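You operate a simulated robot arm through the tools that you are given. There is no shell and no other tool.

The job below is to be done with a simulated two-armed robot. You get a single attempt, and the scene is never put back.

## Task
On the top of the shade bench, fold the flower cloth in half.

It is judged by the outcome, as a careful person would: the job done as asked, and still so three seconds after it is handed in. It fails if anything else is knocked over, pushed out of place, dropped, spilled or broken. Flat cloth is picked up by pressing the open fingertips on it (5 to 10 N) and closing them slowly along it; thin cloth reads only 2 to 8 mm in the jaws.

## Robot
Two 6-joint arms with two-finger grippers on one trunk, on a base that moves. Base frame: it is fixed to the floor where the robot stands at the start and does not move with it; the origin is under the middle of the robot, x ahead of it, y to its left, z up. Readings come in m, degrees, newtons and seconds.
The left shoulder is at the start at [0.03, 0.178, 0.863], the right one opposite. With the tool pointing down near the work surface each hand reaches from about 0.26 to 0.84 m from the robot's upright axis, wherever it stands, measured 20 degrees to its own side. Places, roughly: flower cloth [-1, 3.5, 0.75]; top of the shade bench [-1, 3.6, 0.8]. Payload 2.54 kg a hand.
The TCP of each hand is the grasp point between the finger pads, 0.03 m short of the fingertips. In the tool frame z runs along the fingers and y along their closing line. The gripper opens to 0.116 m; its body begins 0.095 m behind the TCP.
Orientation is told as [roll, pitch, yaw] about the base's x, y, z axes, in that order, counted from this pose: with the fingers straight down and closing along the base's y, the tool's x points along the base's -x, its y along +y and its z along -z.

## Interface
- The arms move only by the tool apply_moves. It takes "left_motion", "right_motion" or both (then of equal length, played together; a hand with none holds still); each is one flat list of numbers, 7 for each row, row after row: the shift along the base's x, y, z in units of 30 mm (1.0 is 30 mm), then the turn, a rotation vector about the base's x, y, z in units of 6 degrees (1.0 is 6 degrees), then the gripper command, from -1 (shut) to 1 (fully open), values between in proportion. In form: [x, y, z, wx, wy, wz, gripper, x, y, z, wx, wy, wz, gripper, ...]. A call has 1 to 20 rows; each row shifts and turns the commanded pose from where the row before left it. A call with a number of a shift or a turn outside -1 to 1 is refused whole. A row lasts 0.2 s, in which the tool goes at most 0.05 m and 8.6 degrees; a call with a longer step from one row to the next is refused whole, and so is a gripper value outside its range. Where a pose cannot be reached the arm comes as near as it can. A force on the tool above 40 N (or 10 N above the force at the start of the call, whichever is more), or a blocked arm, ends the call early, and 0.2 s more pass. Each finger travels about 0.153 m/s and halts on what it meets, pressing with about 36 N; the grip force reading is that of the motor and also rises with nothing between the fingers. The clock runs only during rows and for 0.2 s after the last one: add rows that do not move to give the fingers time. It gives the time, the measured TCP pose, the force on the tool (base axes), the opening and the grip force at its end, in the units of the frame above (readings bear some noise), with the torque about the TCP (base axes, N m) and any sound that the robot's microphone picked up.
- Cameras (640 x 400 px; columns grow to the right, rows downward): "scene" is now at [0.0509, 0.004, 1.5905]; the picture's right is [0.04, -1.00, 0.00], its down [-0.70, -0.03, -0.71] and it looks along [0.71, 0.03, -0.70] (base axes); focal length 271 px, centre (320, 200). "left" rides on the left gripper at [0.069, 0.015, -0.122] in its tool frame; the picture's right is [-0.21, 0.98, 0.00], its down [-0.83, -0.18, -0.53] and it looks along [-0.52, -0.11, 0.85] (tool axes); focal length 251 px, centre (320, 200). "right" rides on the right gripper at [0.069, -0.015, -0.122] in its tool frame; the picture's right is [0.21, 0.98, 0.00], its down [-0.83, 0.18, -0.53] and it looks along [-0.52, 0.11, 0.85] (tool axes); focal length 251 px, centre (320, 200). There is no depth. A picture from a camera that has moved, and an enlarged one, comes with that camera's place and axes in the base frame and with its lens.
- capture(camera): a new picture of that camera. The clock stands still meanwhile.
- slide_trunk(by): moves the trunk up (or, below 0, down) by that many m; the arms and the scene camera ride with it, the base frame stays. It gives what a move gives, with no picture.
- drive_base(legs): drives the robot by 1 to 6 legs, each [ahead, left, turn to the left] in m, m and degrees, along the robot's own axes; the way and the turn of a leg run together, so that a leg with both is an arc; at most 1.5 m and 180 degrees a leg. The arms and the cameras ride along, it lands a little off, and it stops where it bumps. It gives what a move gives.
- turn_head(pan, tilt): turns the head with the scene camera to pan (to the left, within 143 degrees either way) and tilt (down, from -29 to 69), counted from straight ahead of the robot. It gives what a move gives.
- inspect(camera, box): a new picture of the part [left, top, right, bottom] of that camera's present view, enlarged. The clock stands still meanwhile.
- hand_in(): hands the job in; it is judged then, once.

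Nothing tells you exact positions but the pictures and the camera data. Unless the task says otherwise, let go and move clear before handing in.

The tools are called after "Call:" as name(argument=value, ...) on one line, values as JSON. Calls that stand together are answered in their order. apply_moves: Moves the arms, as the interface text tells. Its arguments: {"type":"object","properties":{"left_motion":{"type":"array","items":{"type":"number"}},"right_motion":{"type":"array","items":{"type":"number"}}},"required":[]} The other tools are called the same way: slide_trunk (by) moves the trunk up or down; drive_base (legs) drives the base; turn_head (pan, tilt) turns the head that bears the scene camera; capture (camera) takes a picture; inspect (camera, box) takes an enlarged picture of a part of a camera's view; hand_in () hands the job in.

At the start:

```text
time: 0.0
left_tcp_pos: [0.5057, 0.2335, 0.9945]
left_ee_rot: [0.0, 0.0, 0.0]
left_ft_force: [0.5, 1.2, 0.2]
left_torque: [-0.01, 0.02, 0.01]
left_opening: 0.1158
left_finger_force: 0.0
right_tcp_pos: [0.4643, -0.144, 0.9503]
right_ee_rot: [-0.1, 0.0, 0.0]
right_ft_force: [-1.1, -0.1, 0.7]
right_torque: [0.05, 0.0, 0.01]
right_opening: 0.1161
right_finger_force: 0.1
trunk travel left (down, up): [-0.075, 0.465]
robot x, y, heading: [0.0018, -0.0013, -0.1]
head pan, tilt (commanded): [2.3, 44.7]
```

scene: 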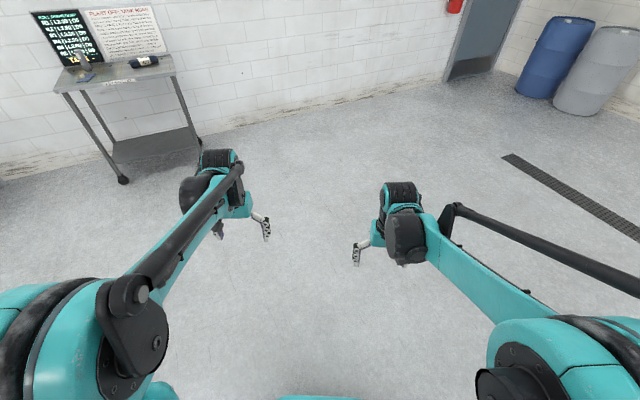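
right: 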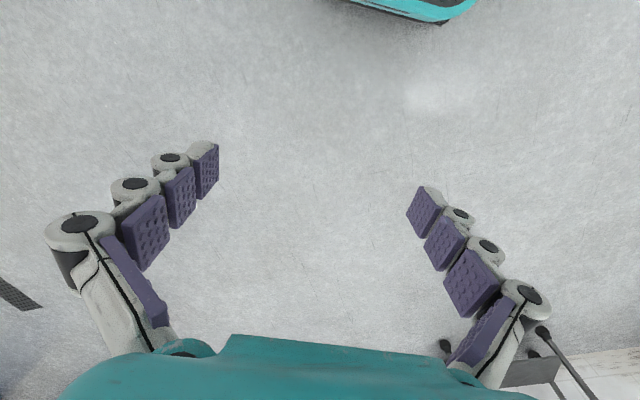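
left: 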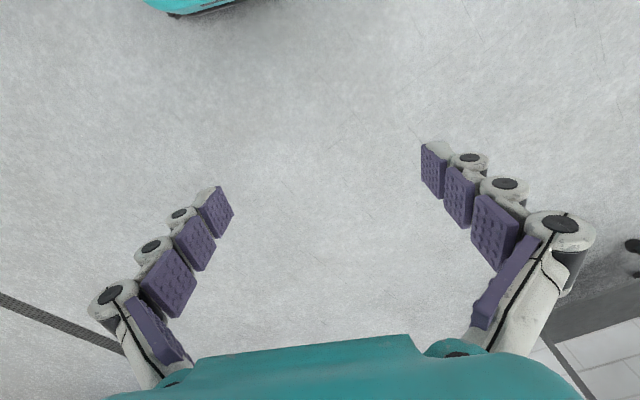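

The start view shows a cart with posters ahead-left; the shade bench should be to my left at about [-1, 3.6]. I'll turn the head left to look for it.

Call:
turn_head(pan=105, tilt=20)

Call:
capture(camera="scene")

```text
time: 1.8
left_tcp_pos: [0.5048, 0.2328, 0.9946]
left_ee_rot: [0.0, 0.0, 0.0]
left_ft_force: [-0.6, 0.4, -0.4]
left_torque: [0.02, -0.01, 0.02]
left_opening: 0.1157
left_finger_force: 0.1
right_tcp_pos: [0.4652, -0.1451, 0.9502]
right_ee_rot: [0.0, 0.0, 0.0]
right_ft_force: [0.4, 0.5, 1.4]
right_torque: [-0.03, 0.01, 0.02]
right_opening: 0.116
right_finger_force: 0.0
trunk travel left (down, up): [-0.075, 0.465]
robot x, y, heading: [0.0004, -0.0012, -0.1]
head pan, tilt (commanded): [105.0, 20.0]
```

```text
taken
camera scene: at [-0.0546, 0.0907, 1.6288], right [0.97, 0.26, 0.0], down [0.09, -0.33, -0.94], along [-0.24, 0.91, -0.34], focal length 271 px, centre (320, 200)
```

scene: 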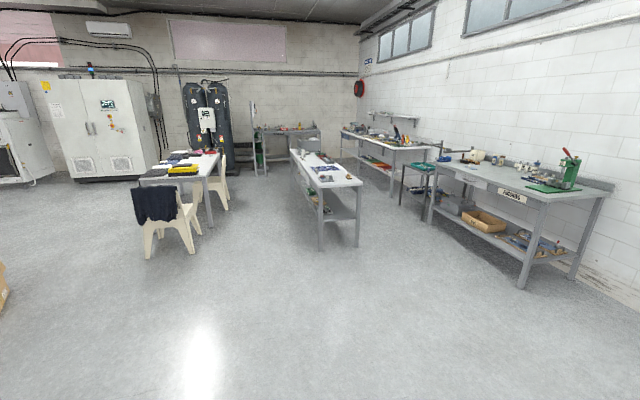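

Call:
inspect(camera="scene", box=[240, 120, 400, 220])

Call:
inspect(camera="scene", box=[120, 120, 280, 220])

Call:
inspect(camera="scene", box=[420, 130, 620, 255])

```text
4.00 times, centred on (320, 170) of scene
camera zoom: at [-0.0546, 0.0907, 1.6288], right [0.97, 0.26, 0.0], down [0.09, -0.33, -0.94], along [-0.24, 0.91, -0.34], focal length 1084 px, centre (320, 320)
```

zoom: 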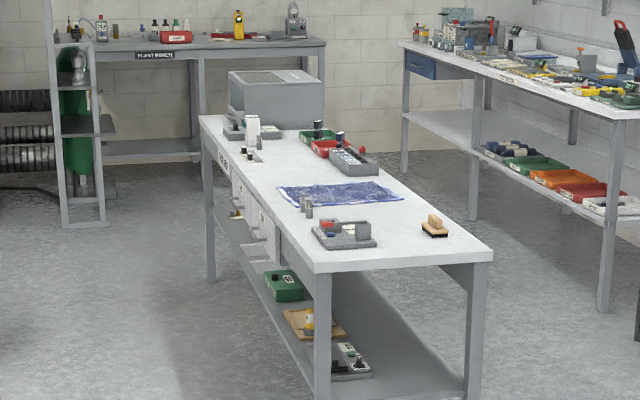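

```text
4.00 times, centred on (200, 170) of scene
camera zoom: at [-0.0546, 0.0907, 1.6288], right [0.97, 0.26, 0.0], down [0.09, -0.33, -0.94], along [-0.24, 0.91, -0.34], focal length 1084 px, centre (800, 320)
```

zoom: 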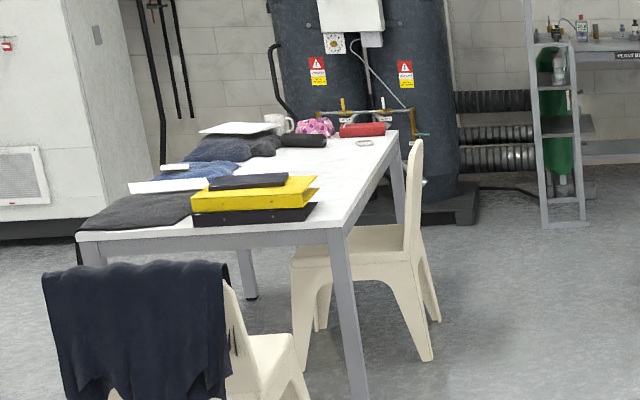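

```text
3.20 times, centred on (520, 192) of scene
camera zoom: at [-0.0546, 0.0907, 1.6288], right [0.97, 0.26, 0.0], down [0.09, -0.33, -0.94], along [-0.24, 0.91, -0.34], focal length 867 px, centre (-320, 224)
```

zoom: 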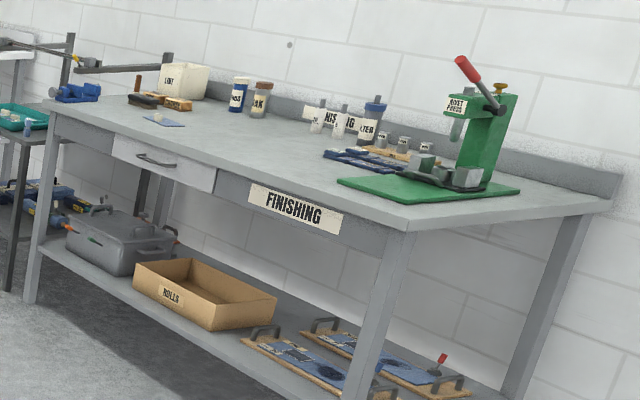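

The long white bench in the middle carries a blue and white cloth at about [-0.9, 3.5], which fits the flower cloth. I'll drive part of the way there and look closer.

Call:
drive_base(legs=[[0, 0, 100], [1.3, 0, 0]])

Call:
turn_head(pan=0, tilt=25)

Call:
capture(camera="scene")

```text
time: 12.5
left_tcp_pos: [-0.5295, 1.7408, 0.9942]
left_ee_rot: [0.0, 0.0, 99.7]
left_ft_force: [-0.1, 0.2, -0.9]
left_torque: [-0.05, 0.03, 0.01]
left_opening: 0.1163
left_finger_force: 0.1
right_tcp_pos: [-0.1493, 1.7634, 0.9503]
right_ee_rot: [0.0, 0.0, 99.6]
right_ft_force: [0.0, 0.2, -0.7]
right_torque: [-0.01, -0.04, 0.03]
right_opening: 0.1159
right_finger_force: 0.0
trunk travel left (down, up): [-0.075, 0.465]
robot x, y, heading: [-0.2157, 1.2807, 99.7]
head pan, tilt (commanded): [105.0, 20.0]
```

```text
time: 14.3
left_tcp_pos: [-0.5287, 1.7405, 0.9941]
left_ee_rot: [0.0, 0.0, 99.6]
left_ft_force: [-0.3, 0.2, 0.2]
left_torque: [0.0, -0.01, -0.01]
left_opening: 0.1161
left_finger_force: 0.1
right_tcp_pos: [-0.1504, 1.7638, 0.9497]
right_ee_rot: [0.0, 0.0, 99.8]
right_ft_force: [0.5, 0.5, 0.8]
right_torque: [0.03, 0.02, -0.03]
right_opening: 0.1162
right_finger_force: 0.0
trunk travel left (down, up): [-0.075, 0.465]
robot x, y, heading: [-0.2161, 1.2796, 99.8]
head pan, tilt (commanded): [0.0, 25.0]
```

```text
taken
camera scene: at [-0.226, 1.3439, 1.6207], right [0.99, 0.17, 0.0], down [0.07, -0.42, -0.91], along [-0.15, 0.89, -0.42], focal length 271 px, centre (320, 200)
```

scene: 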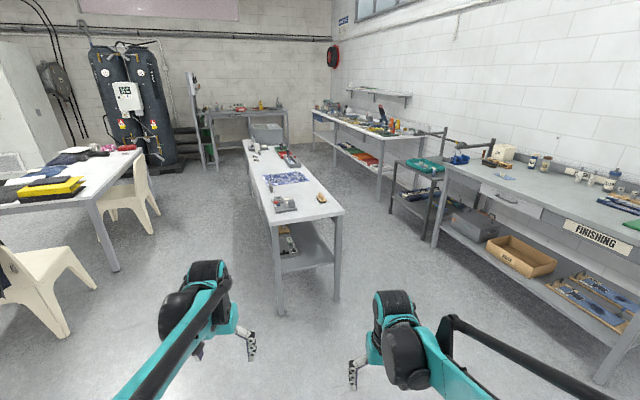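

Call:
inspect(camera="scene", box=[220, 120, 380, 220])

Call:
inspect(camera="scene", box=[240, 155, 304, 195])

Call:
inspect(camera="scene", box=[220, 200, 380, 300])

```text
4.00 times, centred on (300, 170) of scene
camera zoom: at [-0.226, 1.3439, 1.6207], right [0.99, 0.17, 0.0], down [0.07, -0.42, -0.91], along [-0.15, 0.89, -0.42], focal length 1084 px, centre (400, 320)
```

zoom: 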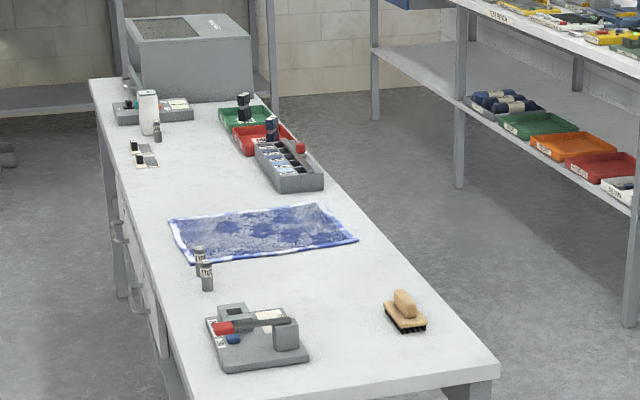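

```text
10.00 times, centred on (272, 175) of scene
camera zoom: at [-0.226, 1.3439, 1.6207], right [0.99, 0.17, 0.0], down [0.07, -0.42, -0.91], along [-0.15, 0.89, -0.42], focal length 2711 px, centre (800, 450)
```

zoom: 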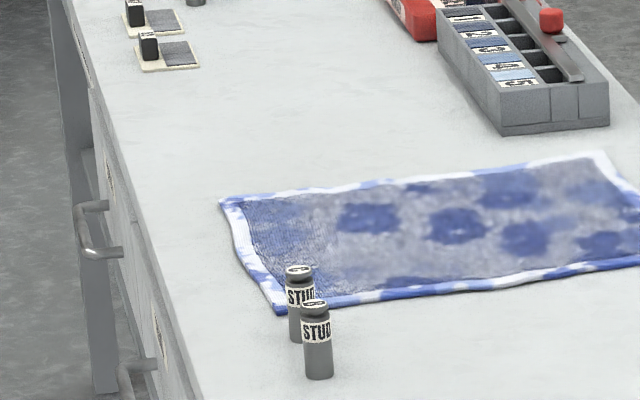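

```text
4.00 times, centred on (300, 250) of scene
camera zoom: at [-0.226, 1.3439, 1.6207], right [0.99, 0.17, 0.0], down [0.07, -0.42, -0.91], along [-0.15, 0.89, -0.42], focal length 1084 px, centre (400, 0)
```

zoom: 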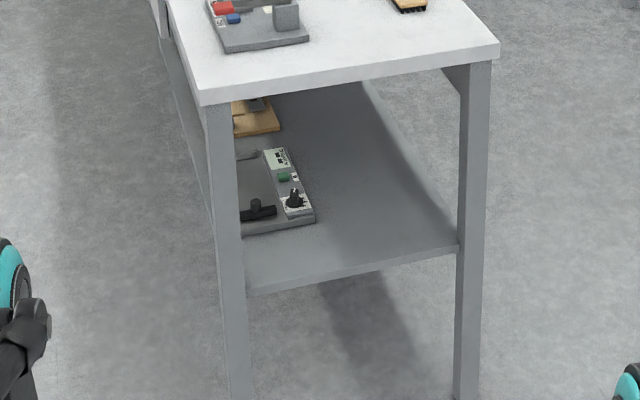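

The blue-flowered cloth lies across the bench (top at about z = 0.81), roughly 0.35 m across by 0.26 m along, with two small bottles near its far-left corner as seen from the right-hand aisle. I'll raise the trunk for clearance, turn, and go round to the right-hand side of the bench.

Call:
slide_trunk(by=0.25)

Call:
drive_base(legs=[[0, 0, 108.3], [-0.637, -0.599, 0], [-0.637, -0.599, 0]])

Call:
turn_head(pan=-40, tilt=40)

Call:
capture(camera="scene")

```text
time: 16.9
left_tcp_pos: [-0.528, 1.7404, 1.2444]
left_ee_rot: [0.0, -0.1, 99.7]
left_ft_force: [0.1, -0.6, 0.5]
left_torque: [0.0, 0.0, 0.05]
left_opening: 0.1158
left_finger_force: 0.1
right_tcp_pos: [-0.15, 1.7635, 1.2]
right_ee_rot: [0.0, -0.1, 99.6]
right_ft_force: [-0.5, 0.0, 0.4]
right_torque: [0.0, 0.02, -0.02]
right_opening: 0.1158
right_finger_force: 0.0
trunk travel left (down, up): [-0.325, 0.215]
robot x, y, heading: [-0.2119, 1.284, 99.6]
head pan, tilt (commanded): [0.0, 25.0]
```

```text
time: 30.3
left_tcp_pos: [0.0353, 2.4927, 1.245]
left_ee_rot: [0.0, -0.1, -153.4]
left_ft_force: [-0.7, -0.3, -0.1]
left_torque: [0.0, 0.0, -0.01]
left_opening: 0.1158
left_finger_force: 0.1
right_tcp_pos: [-0.098, 2.8492, 1.2002]
right_ee_rot: [0.0, -0.1, -153.4]
right_ft_force: [-0.2, 0.7, 0.3]
right_torque: [0.02, 0.0, 0.0]
right_opening: 0.1163
right_finger_force: 0.1
trunk travel left (down, up): [-0.325, 0.215]
robot x, y, heading: [0.3823, 2.9244, -153.5]
head pan, tilt (commanded): [0.0, 25.0]
```

```text
time: 31.4
left_tcp_pos: [0.0348, 2.4939, 1.2443]
left_ee_rot: [0.0, 0.0, -153.4]
left_ft_force: [0.2, 0.1, -0.4]
left_torque: [-0.01, 0.03, -0.01]
left_opening: 0.116
left_finger_force: 0.2
right_tcp_pos: [-0.0978, 2.8485, 1.2014]
right_ee_rot: [0.0, -0.1, -153.4]
right_ft_force: [0.1, 0.0, 0.2]
right_torque: [0.03, -0.01, 0.0]
right_opening: 0.1159
right_finger_force: 0.0
trunk travel left (down, up): [-0.325, 0.215]
robot x, y, heading: [0.3828, 2.9258, -153.4]
head pan, tilt (commanded): [-40.0, 40.0]
```

```text
taken
camera scene: at [0.3253, 2.9609, 1.8474], right [0.23, 0.97, 0.0], down [0.63, -0.15, -0.77], along [-0.75, 0.18, -0.64], focal length 271 px, centre (320, 200)
```

scene: 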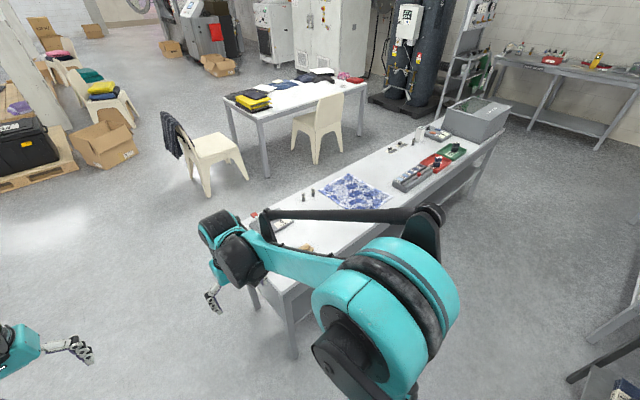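

The cloth is visible ahead-right on the bench. Before sliding along the aisle I'll look along it to make sure it's clear.

Call:
turn_head(pan=-95, tilt=40)

Call:
capture(camera="scene")

```text
time: 32.6
left_tcp_pos: [0.0349, 2.4931, 1.2439]
left_ee_rot: [0.0, 0.0, -153.4]
left_ft_force: [-0.4, 0.1, -0.4]
left_torque: [-0.01, 0.0, 0.01]
left_opening: 0.116
left_finger_force: 0.1
right_tcp_pos: [-0.098, 2.849, 1.2005]
right_ee_rot: [0.0, 0.0, -153.4]
right_ft_force: [-1.9, 0.6, 0.4]
right_torque: [0.01, 0.01, 0.0]
right_opening: 0.1161
right_finger_force: 0.0
trunk travel left (down, up): [-0.325, 0.215]
robot x, y, heading: [0.3824, 2.9294, -153.5]
head pan, tilt (commanded): [-95.0, 40.0]
```

```text
taken
camera scene: at [0.3765, 3.0201, 1.8474], right [0.93, 0.37, 0.0], down [0.24, -0.6, -0.77], along [-0.28, 0.71, -0.64], focal length 271 px, centre (320, 200)
```

scene: 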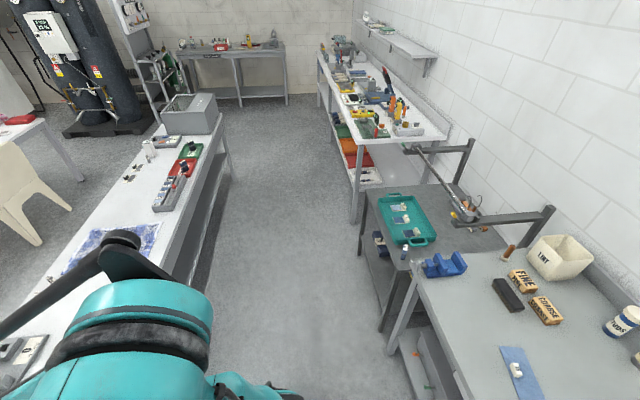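

The aisle is clear (about 1.2 m wide), with the teal-tray table well off to the side. I'll slide right along the bench until I'm level with the cloth.

Call:
drive_base(legs=[[0.205, -1.053, 1.5]])

Call:
turn_head(pan=0, tilt=50)

Call:
capture(camera="scene")

```text
time: 38.1
left_tcp_pos: [-0.6208, 3.3202, 1.2445]
left_ee_rot: [0.0, 0.0, -151.4]
left_ft_force: [-1.0, -0.1, 0.3]
left_torque: [-0.01, 0.02, 0.03]
left_opening: 0.1158
left_finger_force: 0.1
right_tcp_pos: [-0.7663, 3.672, 1.2004]
right_ee_rot: [0.0, 0.0, -151.4]
right_ft_force: [0.0, 0.0, -0.1]
right_torque: [0.01, 0.01, 0.0]
right_opening: 0.116
right_finger_force: 0.1
trunk travel left (down, up): [-0.325, 0.215]
robot x, y, heading: [-0.2914, 3.7663, -151.5]
head pan, tilt (commanded): [-95.0, 40.0]
```

```text
time: 39.8
left_tcp_pos: [-0.6217, 3.3195, 1.2445]
left_ee_rot: [-0.1, 0.0, -151.3]
left_ft_force: [-0.4, 0.4, -0.7]
left_torque: [0.01, 0.01, 0.02]
left_opening: 0.1163
left_finger_force: 0.0
right_tcp_pos: [-0.7654, 3.6719, 1.2006]
right_ee_rot: [0.0, 0.0, -151.4]
right_ft_force: [-0.7, 0.3, 0.0]
right_torque: [0.0, 0.0, 0.0]
right_opening: 0.1161
right_finger_force: 0.1
trunk travel left (down, up): [-0.325, 0.215]
robot x, y, heading: [-0.2897, 3.7609, -151.5]
head pan, tilt (commanded): [0.0, 50.0]
```

```text
taken
camera scene: at [-0.331, 3.7443, 1.8332], right [-0.48, 0.88, 0.0], down [0.67, 0.37, -0.64], along [-0.56, -0.31, -0.77], focal length 271 px, centre (320, 200)
```

scene: 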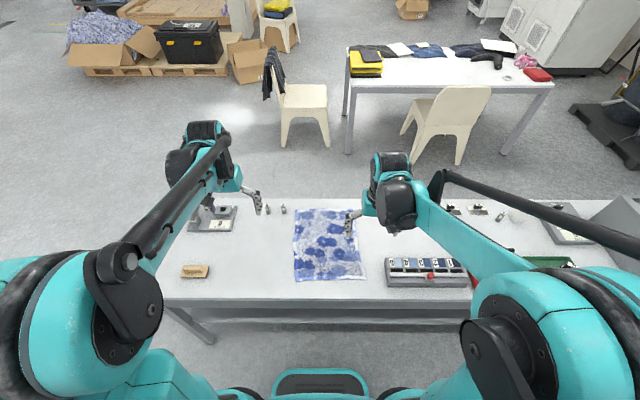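

Call:
inspect(camera="scene", box=[240, 190, 400, 290])

Call:
capture(camera="right")

Call:
capture(camera="left")

```text
4.00 times, centred on (320, 240) of scene
camera zoom: at [-0.331, 3.7443, 1.8332], right [-0.48, 0.88, 0.0], down [0.67, 0.37, -0.64], along [-0.56, -0.31, -0.77], focal length 1084 px, centre (320, 40)
```

zoom: 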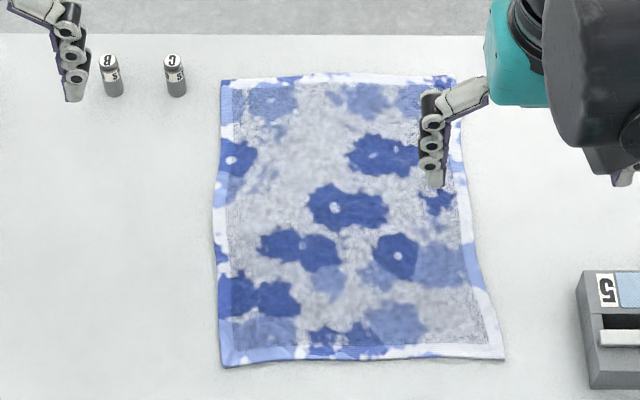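

```text
taken
camera right: at [-0.7123, 3.717, 1.3223], right [0.66, -0.76, 0.0], down [-0.64, -0.55, 0.53], along [-0.4, -0.35, -0.85], focal length 251 px, centre (320, 200)
```

right: 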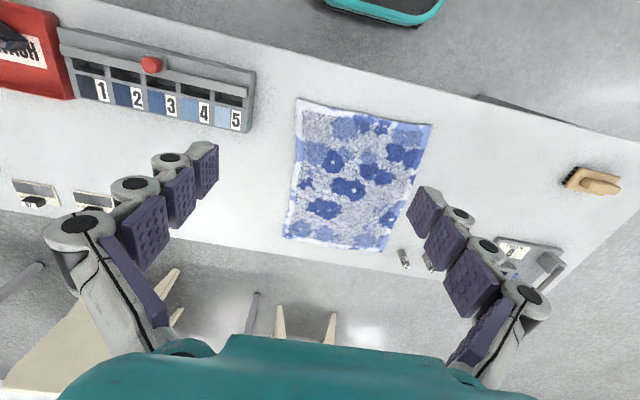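

```text
taken
camera left: at [-0.5528, 3.3395, 1.3664], right [0.28, -0.96, 0.0], down [-0.81, -0.24, 0.53], along [-0.51, -0.15, -0.85], focal length 251 px, centre (320, 200)
```

left: 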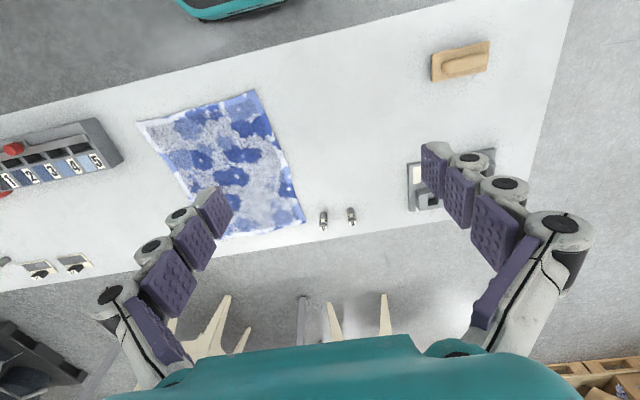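

The cloth is clear to see: in my own frame it spans about 0.485–0.845 m ahead and from +0.10 m (left) to −0.18 m (right). I'll check how close the base is to the bench edge before moving nearer.

Call:
turn_head(pan=0, tilt=69)

Call:
capture(camera="scene")

```text
time: 40.6
left_tcp_pos: [-0.6212, 3.3212, 1.2436]
left_ee_rot: [0.0, 0.0, -151.4]
left_ft_force: [-0.4, 0.0, 0.2]
left_torque: [0.04, 0.0, -0.01]
left_opening: 0.1163
left_finger_force: 0.1
right_tcp_pos: [-0.7657, 3.6722, 1.201]
right_ee_rot: [-0.1, 0.0, -151.4]
right_ft_force: [-0.5, -0.6, 0.7]
right_torque: [-0.02, 0.05, 0.05]
right_opening: 0.1162
right_finger_force: 0.1
trunk travel left (down, up): [-0.325, 0.215]
robot x, y, heading: [-0.2919, 3.7651, -151.4]
head pan, tilt (commanded): [0.0, 68.8]
```

```text
taken
camera scene: at [-0.3125, 3.7543, 1.8113], right [-0.48, 0.88, 0.0], down [0.82, 0.45, -0.36], along [-0.32, -0.17, -0.93], focal length 271 px, centre (320, 200)
```

scene: 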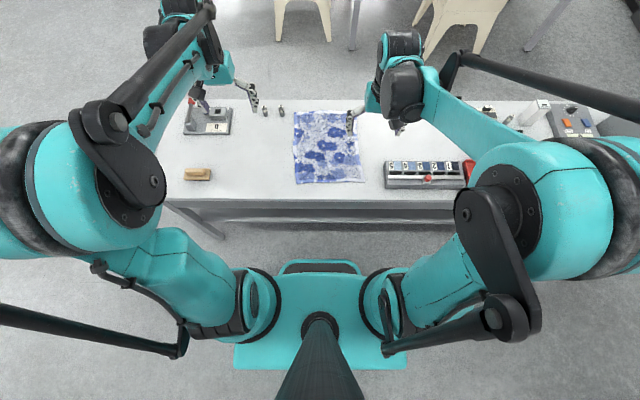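

The base front is about 0.15 m clear of the bench edge. I'll move 6 cm nearer, 6 cm to the right, and turn 2.5° so I'm squared up with the cloth.

Call:
drive_base(legs=[[0.06, -0.064, 2.5]])

Call:
turn_head(pan=0, tilt=55)

Call:
capture(camera="scene")

Call:
inspect(camera="scene", box=[240, 160, 400, 260])

```text
time: 41.7
left_tcp_pos: [-0.6857, 3.3316, 1.2439]
left_ee_rot: [-0.1, -0.1, -149.0]
left_ft_force: [-0.3, 0.3, -0.1]
left_torque: [0.0, -0.03, 0.01]
left_opening: 0.1159
left_finger_force: 0.1
right_tcp_pos: [-0.8462, 3.6766, 1.2004]
right_ee_rot: [0.0, 0.0, -149.0]
right_ft_force: [-0.8, -0.3, -0.5]
right_torque: [0.01, -0.07, 0.02]
right_opening: 0.1159
right_finger_force: 0.0
trunk travel left (down, up): [-0.325, 0.215]
robot x, y, heading: [-0.374, 3.7915, -148.8]
head pan, tilt (commanded): [0.0, 68.8]
```

```text
time: 42.5
left_tcp_pos: [-0.6838, 3.3307, 1.2441]
left_ee_rot: [0.0, 0.1, -148.9]
left_ft_force: [-0.2, -0.1, 0.0]
left_torque: [-0.06, 0.03, 0.0]
left_opening: 0.1161
left_finger_force: 0.0
right_tcp_pos: [-0.8448, 3.6755, 1.2013]
right_ee_rot: [0.1, 0.1, -148.8]
right_ft_force: [0.7, 0.2, -0.7]
right_torque: [-0.01, 0.01, 0.0]
right_opening: 0.116
right_finger_force: 0.2
trunk travel left (down, up): [-0.325, 0.215]
robot x, y, heading: [-0.3729, 3.7937, -148.9]
head pan, tilt (commanded): [0.0, 55.0]
```

```text
taken
camera scene: at [-0.4091, 3.7699, 1.8266], right [-0.52, 0.86, 0.0], down [0.7, 0.42, -0.57], along [-0.49, -0.3, -0.82], focal length 271 px, centre (320, 200)
```

scene: 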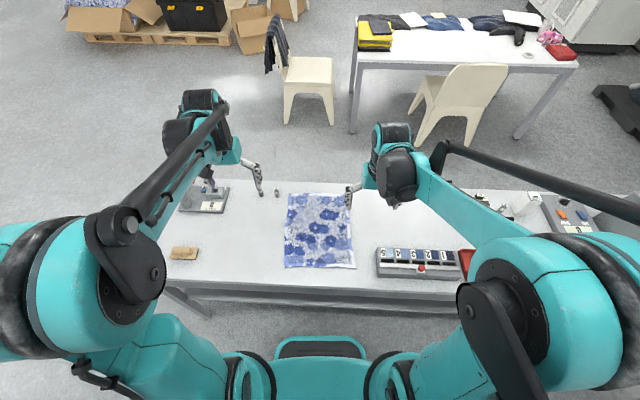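

```text
4.00 times, centred on (320, 210) of scene
camera zoom: at [-0.4091, 3.7699, 1.8266], right [-0.52, 0.86, 0.0], down [0.7, 0.42, -0.57], along [-0.49, -0.3, -0.82], focal length 1084 px, centre (320, 160)
```

zoom: 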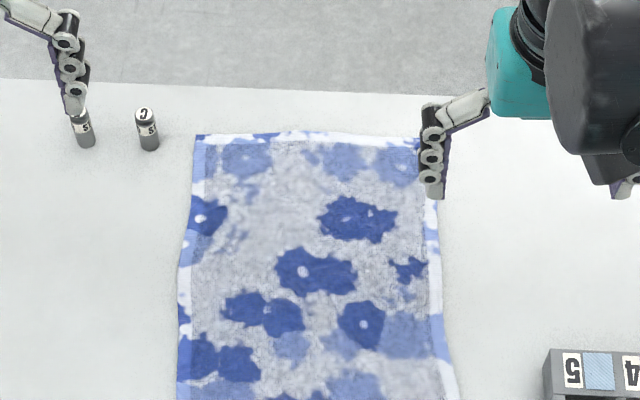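

Call:
inspect(camera="scene", box=[240, 180, 400, 280])

Call:
inspect(camera="scene", box=[160, 180, 480, 380])

```text
4.00 times, centred on (320, 230) of scene
camera zoom: at [-0.4091, 3.7699, 1.8266], right [-0.52, 0.86, 0.0], down [0.7, 0.42, -0.57], along [-0.49, -0.3, -0.82], focal length 1084 px, centre (320, 80)
```

zoom: 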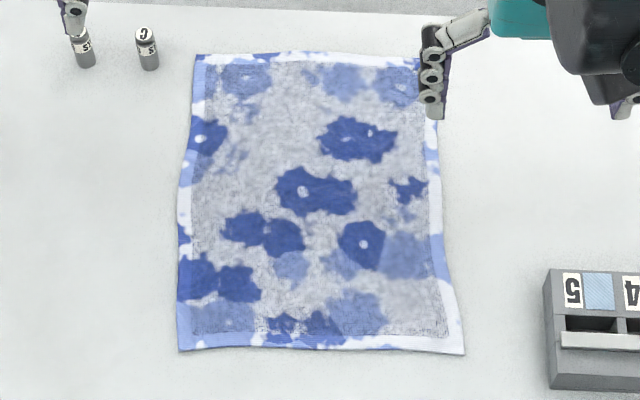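

```text
2.00 times, centred on (320, 280) of scene
camera zoom: at [-0.4091, 3.7699, 1.8266], right [-0.52, 0.86, 0.0], down [0.7, 0.42, -0.57], along [-0.49, -0.3, -0.82], focal length 542 px, centre (320, 40)
```

zoom: 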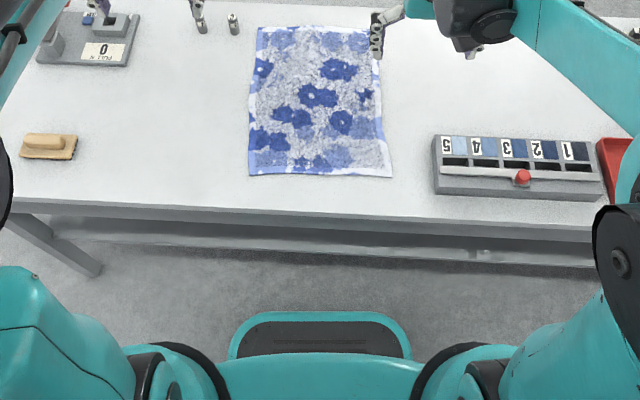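

Now squared up: near edge at X≈0.43, far edge at X≈0.79, half-width ≈0.138 m, all in my frame. Next I'll part-close both grippers to about 5 cm and bring them above the two near corners, about 5 cm over the cloth.

Call:
apply_moves(left_motion=[-0.0369, 0.3786, -0.9, 0, 0, 0, -0.138, -0.0369, 0.3786, -0.9, 0, 0, 0, -0.138, -0.0369, 0.3786, -0.9, 0, 0, 0, -0.138, -0.0369, 0.3786, -0.9, 0, 0, 0, -0.138, -0.0369, 0.3786, -0.9, 0, 0, 0, -0.138, -0.0369, 0.3786, -0.9, 0, 0, 0, -0.138, -0.0369, 0.3786, -0.9, 0, 0, 0, -0.138, -0.0369, 0.3786, -0.9, 0, 0, 0, -0.138, -0.0369, 0.3786, -0.9, 0, 0, 0, -0.138, -0.0369, 0.3786, -0.9, 0, 0, 0, -0.138, -0.0369, 0.3786, -0.9, 0, 0, 0, -0.138, -0.0369, 0.3786, -0.9, 0, 0, 0, -0.138, 0, 0, 0, 0, 0, 0, -0.138], right_motion=[0.0897, -0.045, -0.7814, 0, 0, 0, -0.138, 0.0897, -0.045, -0.7814, 0, 0, 0, -0.138, 0.0897, -0.045, -0.7814, 0, 0, 0, -0.138, 0.0897, -0.045, -0.7814, 0, 0, 0, -0.138, 0.0897, -0.045, -0.7814, 0, 0, 0, -0.138, 0.0897, -0.045, -0.7814, 0, 0, 0, -0.138, 0.0897, -0.045, -0.7814, 0, 0, 0, -0.138, 0.0897, -0.045, -0.7814, 0, 0, 0, -0.138, 0.0897, -0.045, -0.7814, 0, 0, 0, -0.138, 0.0897, -0.045, -0.7814, 0, 0, 0, -0.138, 0.0897, -0.045, -0.7814, 0, 0, 0, -0.138, 0.0897, -0.045, -0.7814, 0, 0, 0, -0.138, 0, 0, 0, 0, 0, 0, -0.138])

Call:
capture(camera="scene")

Call:
capture(camera="left")

Call:
capture(camera="right")

```text
time: 45.3
left_tcp_pos: [-0.7194, 3.4593, 0.9406]
left_ee_rot: [0.1, 0.1, -149.0]
left_ft_force: [0.2, -0.3, 0.8]
left_torque: [-0.03, 0.0, -0.02]
left_opening: 0.0502
left_finger_force: 0.1
left hand out of reach, approached as far as the arm can: row 11, 12
right_tcp_pos: [-0.8327, 3.6451, 0.9422]
right_ee_rot: [0.0, 0.0, -149.0]
right_ft_force: [-0.5, 0.8, -0.2]
right_torque: [0.01, -0.01, -0.01]
right_opening: 0.0501
right_finger_force: 0.0
right hand out of reach, approached as far as the arm can: row 11, 12
trunk travel left (down, up): [-0.325, 0.215]
robot x, y, heading: [-0.3747, 3.793, -148.8]
head pan, tilt (commanded): [0.0, 55.0]
```

```text
taken
camera scene: at [-0.4084, 3.7705, 1.8267], right [-0.52, 0.86, 0.0], down [0.7, 0.42, -0.57], along [-0.49, -0.3, -0.82], focal length 271 px, centre (320, 200)
```

scene: 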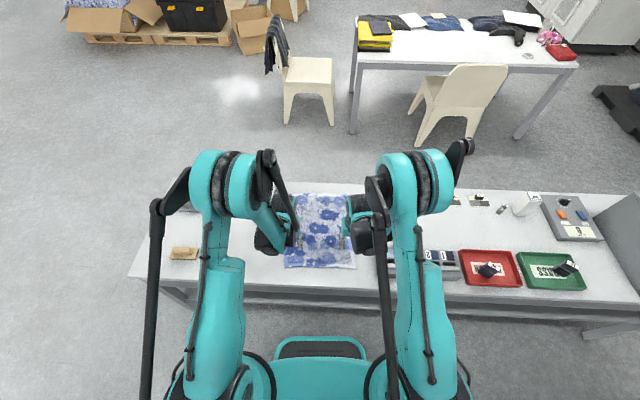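

```text
taken
camera left: at [-0.653, 3.4808, 1.0632], right [0.32, -0.95, 0.0], down [-0.8, -0.27, 0.53], along [-0.5, -0.17, -0.85], focal length 251 px, centre (320, 200)
```

left: 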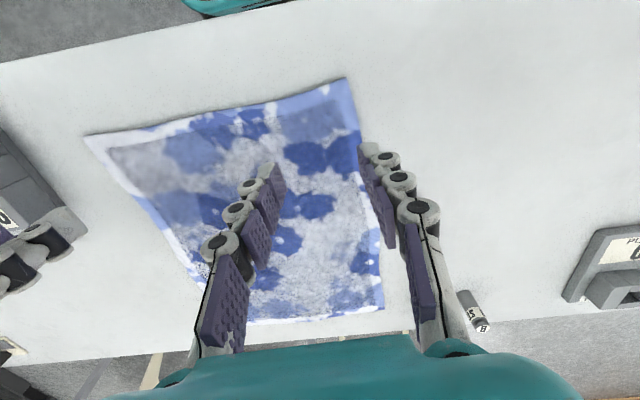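

```text
taken
camera right: at [-0.7813, 3.6919, 1.0636], right [0.69, -0.73, 0.0], down [-0.61, -0.58, 0.53], along [-0.39, -0.37, -0.85], focal length 251 px, centre (320, 200)
```

right: 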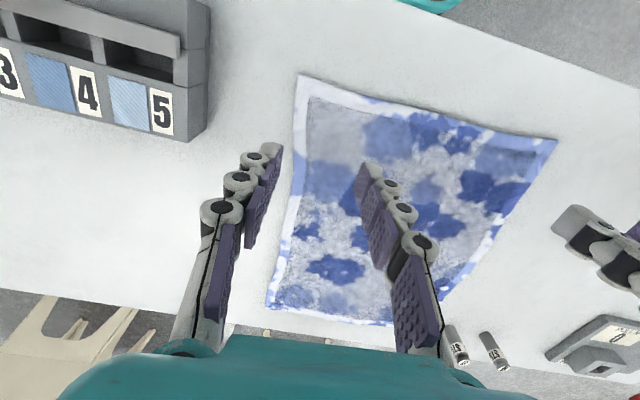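

With the trunk this high the arms can't get low enough, so I'll lift the hands and lower the trunk by 0.2 m.

Call:
apply_moves(left_motion=[0, 0, 1, 0, 0, 0, -0.138, 0, 0, 1, 0, 0, 0, -0.138, 0, 0, 1, 0, 0, 0, -0.138, 0, 0, 1, 0, 0, 0, -0.138, 0, 0, 1, 0, 0, 0, -0.138, 0, 0, 1, 0, 0, 0, -0.138, 0, 0, 1, 0, 0, 0, -0.138], right_motion=[0, 0, 1, 0, 0, 0, -0.138, 0, 0, 1, 0, 0, 0, -0.138, 0, 0, 1, 0, 0, 0, -0.138, 0, 0, 1, 0, 0, 0, -0.138, 0, 0, 1, 0, 0, 0, -0.138, 0, 0, 1, 0, 0, 0, -0.138, 0, 0, 1, 0, 0, 0, -0.138])

Call:
slide_trunk(by=-0.2)

Call:
capture(camera="scene")

```text
time: 46.9
left_tcp_pos: [-0.7194, 3.4592, 1.1531]
left_ee_rot: [-0.1, -0.2, -148.9]
left_ft_force: [0.8, -0.1, 0.9]
left_torque: [0.0, 0.0, -0.03]
left_opening: 0.0502
left_finger_force: 0.0
right_tcp_pos: [-0.8304, 3.6451, 1.1517]
right_ee_rot: [0.0, -0.1, -148.8]
right_ft_force: [0.1, 0.1, -0.6]
right_torque: [0.02, 0.04, -0.01]
right_opening: 0.0502
right_finger_force: 0.1
trunk travel left (down, up): [-0.325, 0.215]
robot x, y, heading: [-0.3736, 3.7961, -149.0]
head pan, tilt (commanded): [0.0, 55.0]
```

```text
time: 49.1
left_tcp_pos: [-0.7201, 3.4596, 0.9512]
left_ee_rot: [0.0, 0.0, -148.9]
left_ft_force: [0.1, 0.1, 0.9]
left_torque: [-0.01, -0.02, -0.02]
left_opening: 0.0501
left_finger_force: 0.1
right_tcp_pos: [-0.8316, 3.6455, 0.9508]
right_ee_rot: [0.0, 0.1, -148.8]
right_ft_force: [0.0, -0.3, 0.9]
right_torque: [0.01, 0.02, -0.01]
right_opening: 0.0499
right_finger_force: 0.1
trunk travel left (down, up): [-0.125, 0.415]
robot x, y, heading: [-0.3718, 3.7915, -149.0]
head pan, tilt (commanded): [0.0, 55.0]
```

```text
taken
camera scene: at [-0.4094, 3.7702, 1.6268], right [-0.52, 0.86, 0.0], down [0.7, 0.42, -0.57], along [-0.49, -0.3, -0.82], focal length 271 px, centre (320, 200)
```

scene: 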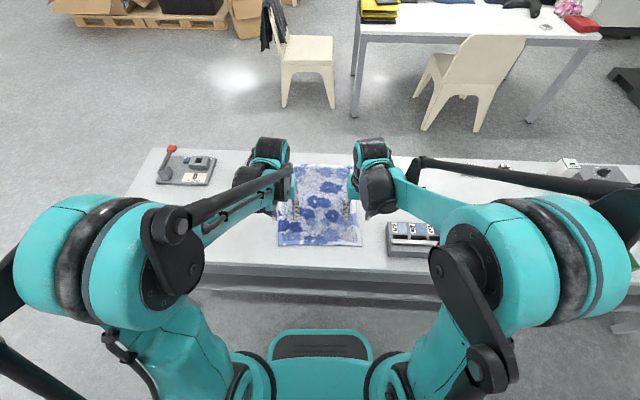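

Call:
apply_moves(left_motion=[0.189, 0.065, -0.583, 0, 0, 0, -0.138, 0.189, 0.065, -0.583, 0, 0, 0, -0.138, 0.189, 0.065, -0.583, 0, 0, 0, -0.138, 0.189, 0.065, -0.583, 0, 0, 0, -0.138, 0, 0, 0, 0, 0, 0, -0.138], right_motion=[0.1675, 0.1008, -0.583, 0, 0, 0, -0.138, 0.1675, 0.1008, -0.583, 0, 0, 0, -0.138, 0.1675, 0.1008, -0.583, 0, 0, 0, -0.138, 0.1675, 0.1008, -0.583, 0, 0, 0, -0.138, 0, 0, 0, 0, 0, 0, -0.138])

Call:
inspect(camera="scene", box=[240, 160, 400, 260])

Call:
capture(camera="left")

Call:
capture(camera="right")

```text
time: 50.3
left_tcp_pos: [-0.6977, 3.4671, 0.8812]
left_ee_rot: [0.0, 0.0, -148.9]
left_ft_force: [-0.2, 0.7, -0.7]
left_torque: [0.03, -0.01, -0.03]
left_opening: 0.0498
left_finger_force: 0.1
right_tcp_pos: [-0.8108, 3.6572, 0.8822]
right_ee_rot: [-0.1, 0.0, -148.8]
right_ft_force: [-0.2, 0.0, 0.0]
right_torque: [0.01, 0.02, -0.01]
right_opening: 0.0501
right_finger_force: 0.0
trunk travel left (down, up): [-0.125, 0.415]
robot x, y, heading: [-0.3724, 3.7886, -149.0]
head pan, tilt (commanded): [0.0, 55.0]
```

```text
4.00 times, centred on (320, 210) of scene
camera zoom: at [-0.4093, 3.7703, 1.6267], right [-0.52, 0.86, 0.0], down [0.7, 0.42, -0.57], along [-0.49, -0.3, -0.82], focal length 1084 px, centre (320, 160)
```

zoom: 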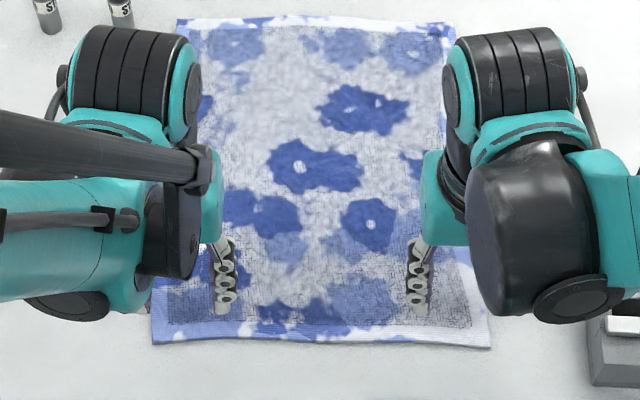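

```text
taken
camera left: at [-0.6309, 3.4894, 1.0032], right [0.32, -0.95, 0.0], down [-0.8, -0.27, 0.53], along [-0.51, -0.17, -0.85], focal length 251 px, centre (320, 200)
```

left: 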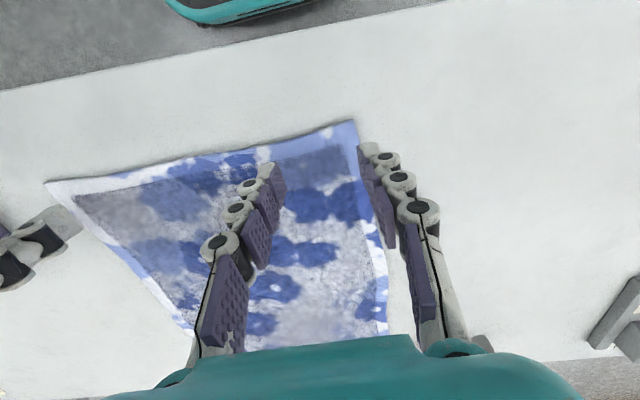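

```text
taken
camera right: at [-0.76, 3.7049, 1.0025], right [0.69, -0.73, 0.0], down [-0.61, -0.58, 0.53], along [-0.39, -0.37, -0.85], focal length 251 px, centre (320, 200)
```

right: 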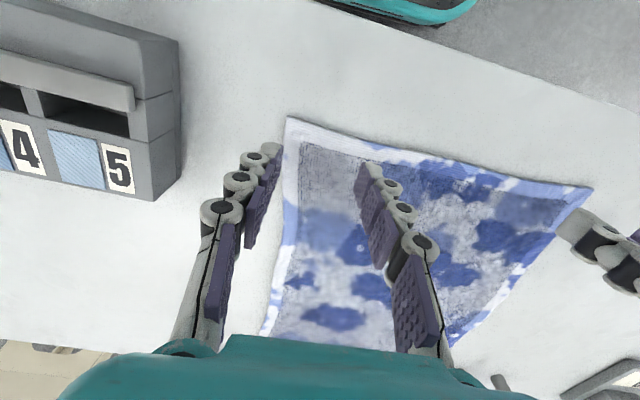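

Both hands are over the near corners, about 1.6 cm inside the edge, but the outer fingertips sit right at the side edges. I'll narrow the jaws a little, shift 7 mm inwards, and go down close to the cloth.

Call:
apply_moves(left_motion=[-0.06, 0.1, -0.25, 0, 0, 0, -0.379, -0.06, 0.1, -0.25, 0, 0, 0, -0.379, 0, 0, -0.25, 0, 0, 0, -0.379, 0, 0, -0.25, 0, 0, 0, -0.379, 0, 0, 0, 0, 0, 0, -0.379], right_motion=[0.06, -0.1, -0.25, 0, 0, 0, -0.379, 0.06, -0.1, -0.25, 0, 0, 0, -0.379, 0, 0, -0.25, 0, 0, 0, -0.379, 0, 0, -0.25, 0, 0, 0, -0.379, 0, 0, 0, 0, 0, 0, -0.379])

Call:
capture(camera="left")

Call:
capture(camera="right")

```text
time: 51.5
left_tcp_pos: [-0.7029, 3.4724, 0.8507]
left_ee_rot: [-0.1, -0.1, -148.9]
left_ft_force: [0.0, 0.0, -0.4]
left_torque: [0.01, 0.01, 0.02]
left_opening: 0.036
left_finger_force: 0.0
right_tcp_pos: [-0.8084, 3.6513, 0.8496]
right_ee_rot: [0.0, 0.0, -149.0]
right_ft_force: [0.5, -0.2, -0.4]
right_torque: [0.01, -0.03, 0.0]
right_opening: 0.0358
right_finger_force: 0.1
trunk travel left (down, up): [-0.125, 0.415]
robot x, y, heading: [-0.3701, 3.7902, -148.9]
head pan, tilt (commanded): [0.0, 55.0]
```

```text
taken
camera left: at [-0.6342, 3.4957, 0.9739], right [0.32, -0.95, 0.0], down [-0.8, -0.27, 0.53], along [-0.51, -0.17, -0.85], focal length 251 px, centre (320, 200)
```

left: 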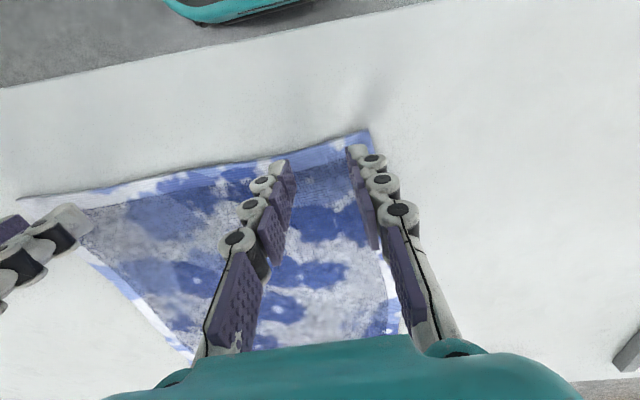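

```text
taken
camera right: at [-0.7564, 3.6986, 0.9727], right [0.69, -0.73, 0.0], down [-0.61, -0.58, 0.53], along [-0.39, -0.37, -0.85], focal length 251 px, centre (320, 200)
```

right: 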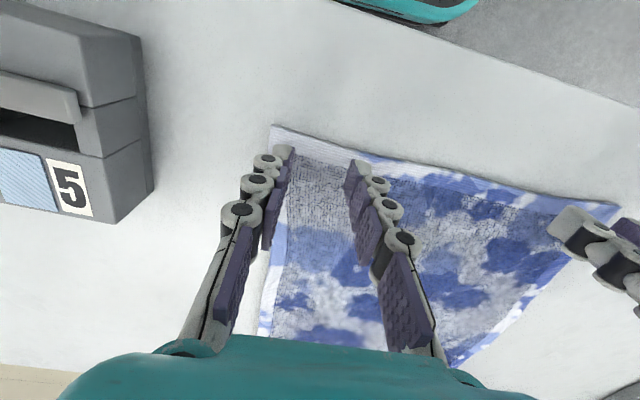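

Call:
apply_moves(left_motion=[0, 0, -0.1, 0, 0, 0, -0.379, 0, 0, -0.1, 0, 0, 0, -0.379, 0, 0, 0, 0, 0, 0, -0.379], right_motion=[0, 0, -0.1, 0, 0, 0, -0.379, 0, 0, -0.1, 0, 0, 0, -0.379, 0, 0, 0, 0, 0, 0, -0.379])

```text
time: 52.3
left_tcp_pos: [-0.7024, 3.4727, 0.8458]
left_ee_rot: [-0.1, 0.0, -148.9]
left_ft_force: [-0.1, 1.1, 0.9]
left_torque: [0.0, 0.0, 0.01]
left_opening: 0.036
left_finger_force: 0.0
right_tcp_pos: [-0.8082, 3.6499, 0.8455]
right_ee_rot: [0.0, 0.1, -148.8]
right_ft_force: [0.2, -0.8, 0.4]
right_torque: [-0.04, -0.02, -0.02]
right_opening: 0.036
right_finger_force: 0.1
trunk travel left (down, up): [-0.125, 0.415]
robot x, y, heading: [-0.3701, 3.7876, -148.9]
head pan, tilt (commanded): [0.0, 55.0]
```

Call:
apply_moves(left_motion=[0, 0, -0.1, 0, 0, 0, -0.379, 0, 0, 0, 0, 0, 0, -0.379], right_motion=[0, 0, -0.1, 0, 0, 0, -0.379, 0, 0, 0, 0, 0, 0, -0.379])

```text
time: 52.9
left_tcp_pos: [-0.7018, 3.4729, 0.843]
left_ee_rot: [0.0, 0.0, -148.8]
left_ft_force: [0.2, 0.0, -0.5]
left_torque: [-0.01, 0.01, 0.0]
left_opening: 0.0361
left_finger_force: 0.0
right_tcp_pos: [-0.8071, 3.6515, 0.8426]
right_ee_rot: [0.0, 0.0, -149.0]
right_ft_force: [0.7, 0.2, 0.0]
right_torque: [-0.02, 0.0, -0.01]
right_opening: 0.036
right_finger_force: 0.1
trunk travel left (down, up): [-0.125, 0.415]
robot x, y, heading: [-0.372, 3.7943, -149.1]
head pan, tilt (commanded): [0.0, 55.0]
```

Call:
apply_moves(left_motion=[0, 0, -0.07, 0, 0, 0, -0.379, 0, 0, 0, 0, 0, 0, -0.379], right_motion=[0, 0, -0.07, 0, 0, 0, -0.379, 0, 0, 0, 0, 0, 0, -0.379])

```text
time: 53.5
left_tcp_pos: [-0.7007, 3.473, 0.8406]
left_ee_rot: [0.0, 0.0, -148.9]
left_ft_force: [-1.2, -0.9, 0.6]
left_torque: [0.0, 0.03, -0.01]
left_opening: 0.036
left_finger_force: 0.0
right_tcp_pos: [-0.8072, 3.6508, 0.8395]
right_ee_rot: [-0.1, 0.0, -148.8]
right_ft_force: [0.1, -0.3, -0.1]
right_torque: [0.0, 0.03, -0.02]
right_opening: 0.036
right_finger_force: 0.1
trunk travel left (down, up): [-0.125, 0.415]
robot x, y, heading: [-0.3758, 3.7899, -149.1]
head pan, tilt (commanded): [0.0, 55.0]
```

Call:
apply_moves(left_motion=[0, 0, -0.1, 0, 0, 0, -0.379, 0, 0, 0, 0, 0, 0, -0.379], right_motion=[0, 0, -0.1, 0, 0, 0, -0.379, 0, 0, 0, 0, 0, 0, -0.379])

Call:
capture(camera="left")

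Call:
capture(camera="right")

```text
time: 54.1
left_tcp_pos: [-0.7024, 3.472, 0.8388]
left_ee_rot: [0.0, -0.1, -148.9]
left_ft_force: [0.3, -0.4, -0.4]
left_torque: [0.02, 0.0, 0.0]
left_opening: 0.036
left_finger_force: 0.1
right_tcp_pos: [-0.8073, 3.6501, 0.8371]
right_ee_rot: [0.1, -0.1, -148.9]
right_ft_force: [0.5, 0.2, 0.2]
right_torque: [0.01, 0.02, 0.01]
right_opening: 0.0361
right_finger_force: 0.0
trunk travel left (down, up): [-0.125, 0.415]
robot x, y, heading: [-0.3736, 3.7905, -149.1]
head pan, tilt (commanded): [0.0, 55.0]
```

```text
taken
camera left: at [-0.6343, 3.4951, 0.9599], right [0.32, -0.95, 0.0], down [-0.8, -0.27, 0.53], along [-0.51, -0.17, -0.85], focal length 251 px, centre (320, 200)
```

left: 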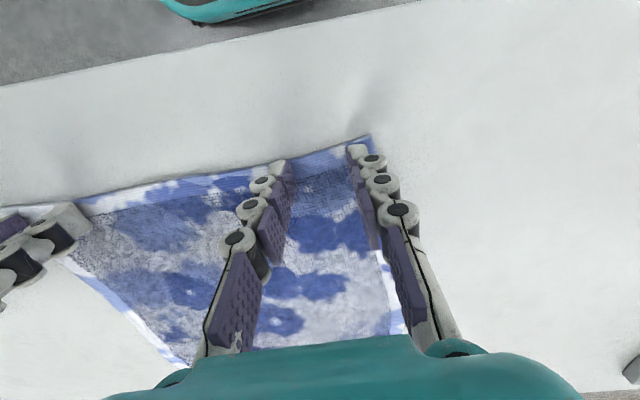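

```text
taken
camera right: at [-0.7566, 3.6987, 0.9587], right [0.69, -0.73, 0.0], down [-0.61, -0.58, 0.53], along [-0.39, -0.37, -0.85], focal length 251 px, centre (320, 200)
```

right: 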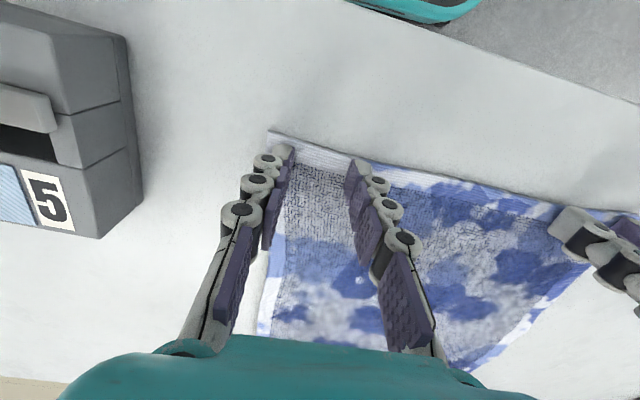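

Call:
apply_moves(left_motion=[0, 0, -0.1, 0, 0, 0, -0.379, 0, 0, 0, 0, 0, 0, -0.379], right_motion=[0, 0, -0.1, 0, 0, 0, -0.379, 0, 0, 0, 0, 0, 0, -0.379])

```text
time: 54.7
left_tcp_pos: [-0.702, 3.4725, 0.8359]
left_ee_rot: [0.0, -0.1, -148.9]
left_ft_force: [-1.1, 0.1, 0.6]
left_torque: [0.0, -0.02, 0.01]
left_opening: 0.0362
left_finger_force: 0.0
right_tcp_pos: [-0.8079, 3.651, 0.834]
right_ee_rot: [0.0, 0.0, -149.0]
right_ft_force: [-0.3, 1.1, 3.1]
right_torque: [0.02, -0.02, 0.01]
right_opening: 0.0359
right_finger_force: 0.1
trunk travel left (down, up): [-0.125, 0.415]
robot x, y, heading: [-0.3748, 3.792, -148.9]
head pan, tilt (commanded): [0.0, 55.0]
```

The right hand has just touched (3 N). I'll ease both down in very small steps.

Call:
apply_moves(left_motion=[0, 0, -0.07, 0, 0, 0, -0.379, 0, 0, 0, 0, 0, 0, -0.379], right_motion=[0, 0, -0.015, 0, 0, 0, -0.379, 0, 0, 0, 0, 0, 0, -0.379])

```text
time: 55.3
left_tcp_pos: [-0.7002, 3.4731, 0.8332]
left_ee_rot: [0.0, 0.1, -148.9]
left_ft_force: [-2.8, -1.4, 8.1]
left_torque: [-0.07, 0.07, 0.01]
left_opening: 0.0361
left_finger_force: 0.2
right_tcp_pos: [-0.808, 3.6503, 0.8324]
right_ee_rot: [0.0, 0.0, -148.9]
right_ft_force: [-0.3, -1.2, 2.5]
right_torque: [0.05, 0.01, 0.01]
right_opening: 0.036
right_finger_force: 0.1
trunk travel left (down, up): [-0.125, 0.415]
robot x, y, heading: [-0.3717, 3.7937, -148.9]
head pan, tilt (commanded): [0.0, 55.0]
```

Call:
apply_moves(right_motion=[0, 0, -0.03, 0, 0, 0, -0.379, 0, 0, 0, 0, 0, 0, -0.379])

```text
time: 55.9
left_tcp_pos: [-0.7005, 3.4728, 0.8327]
left_ee_rot: [0.0, -0.1, -148.9]
left_ft_force: [-2.9, -1.9, 8.2]
left_torque: [-0.07, 0.04, -0.01]
left_opening: 0.0363
left_finger_force: 0.1
right_tcp_pos: [-0.8094, 3.6504, 0.833]
right_ee_rot: [0.1, -0.1, -148.9]
right_ft_force: [-0.8, -1.4, 6.9]
right_torque: [-0.02, 0.08, 0.05]
right_opening: 0.0361
right_finger_force: 0.1
trunk travel left (down, up): [-0.125, 0.415]
robot x, y, heading: [-0.3737, 3.7936, -148.9]
head pan, tilt (commanded): [0.0, 55.0]
```

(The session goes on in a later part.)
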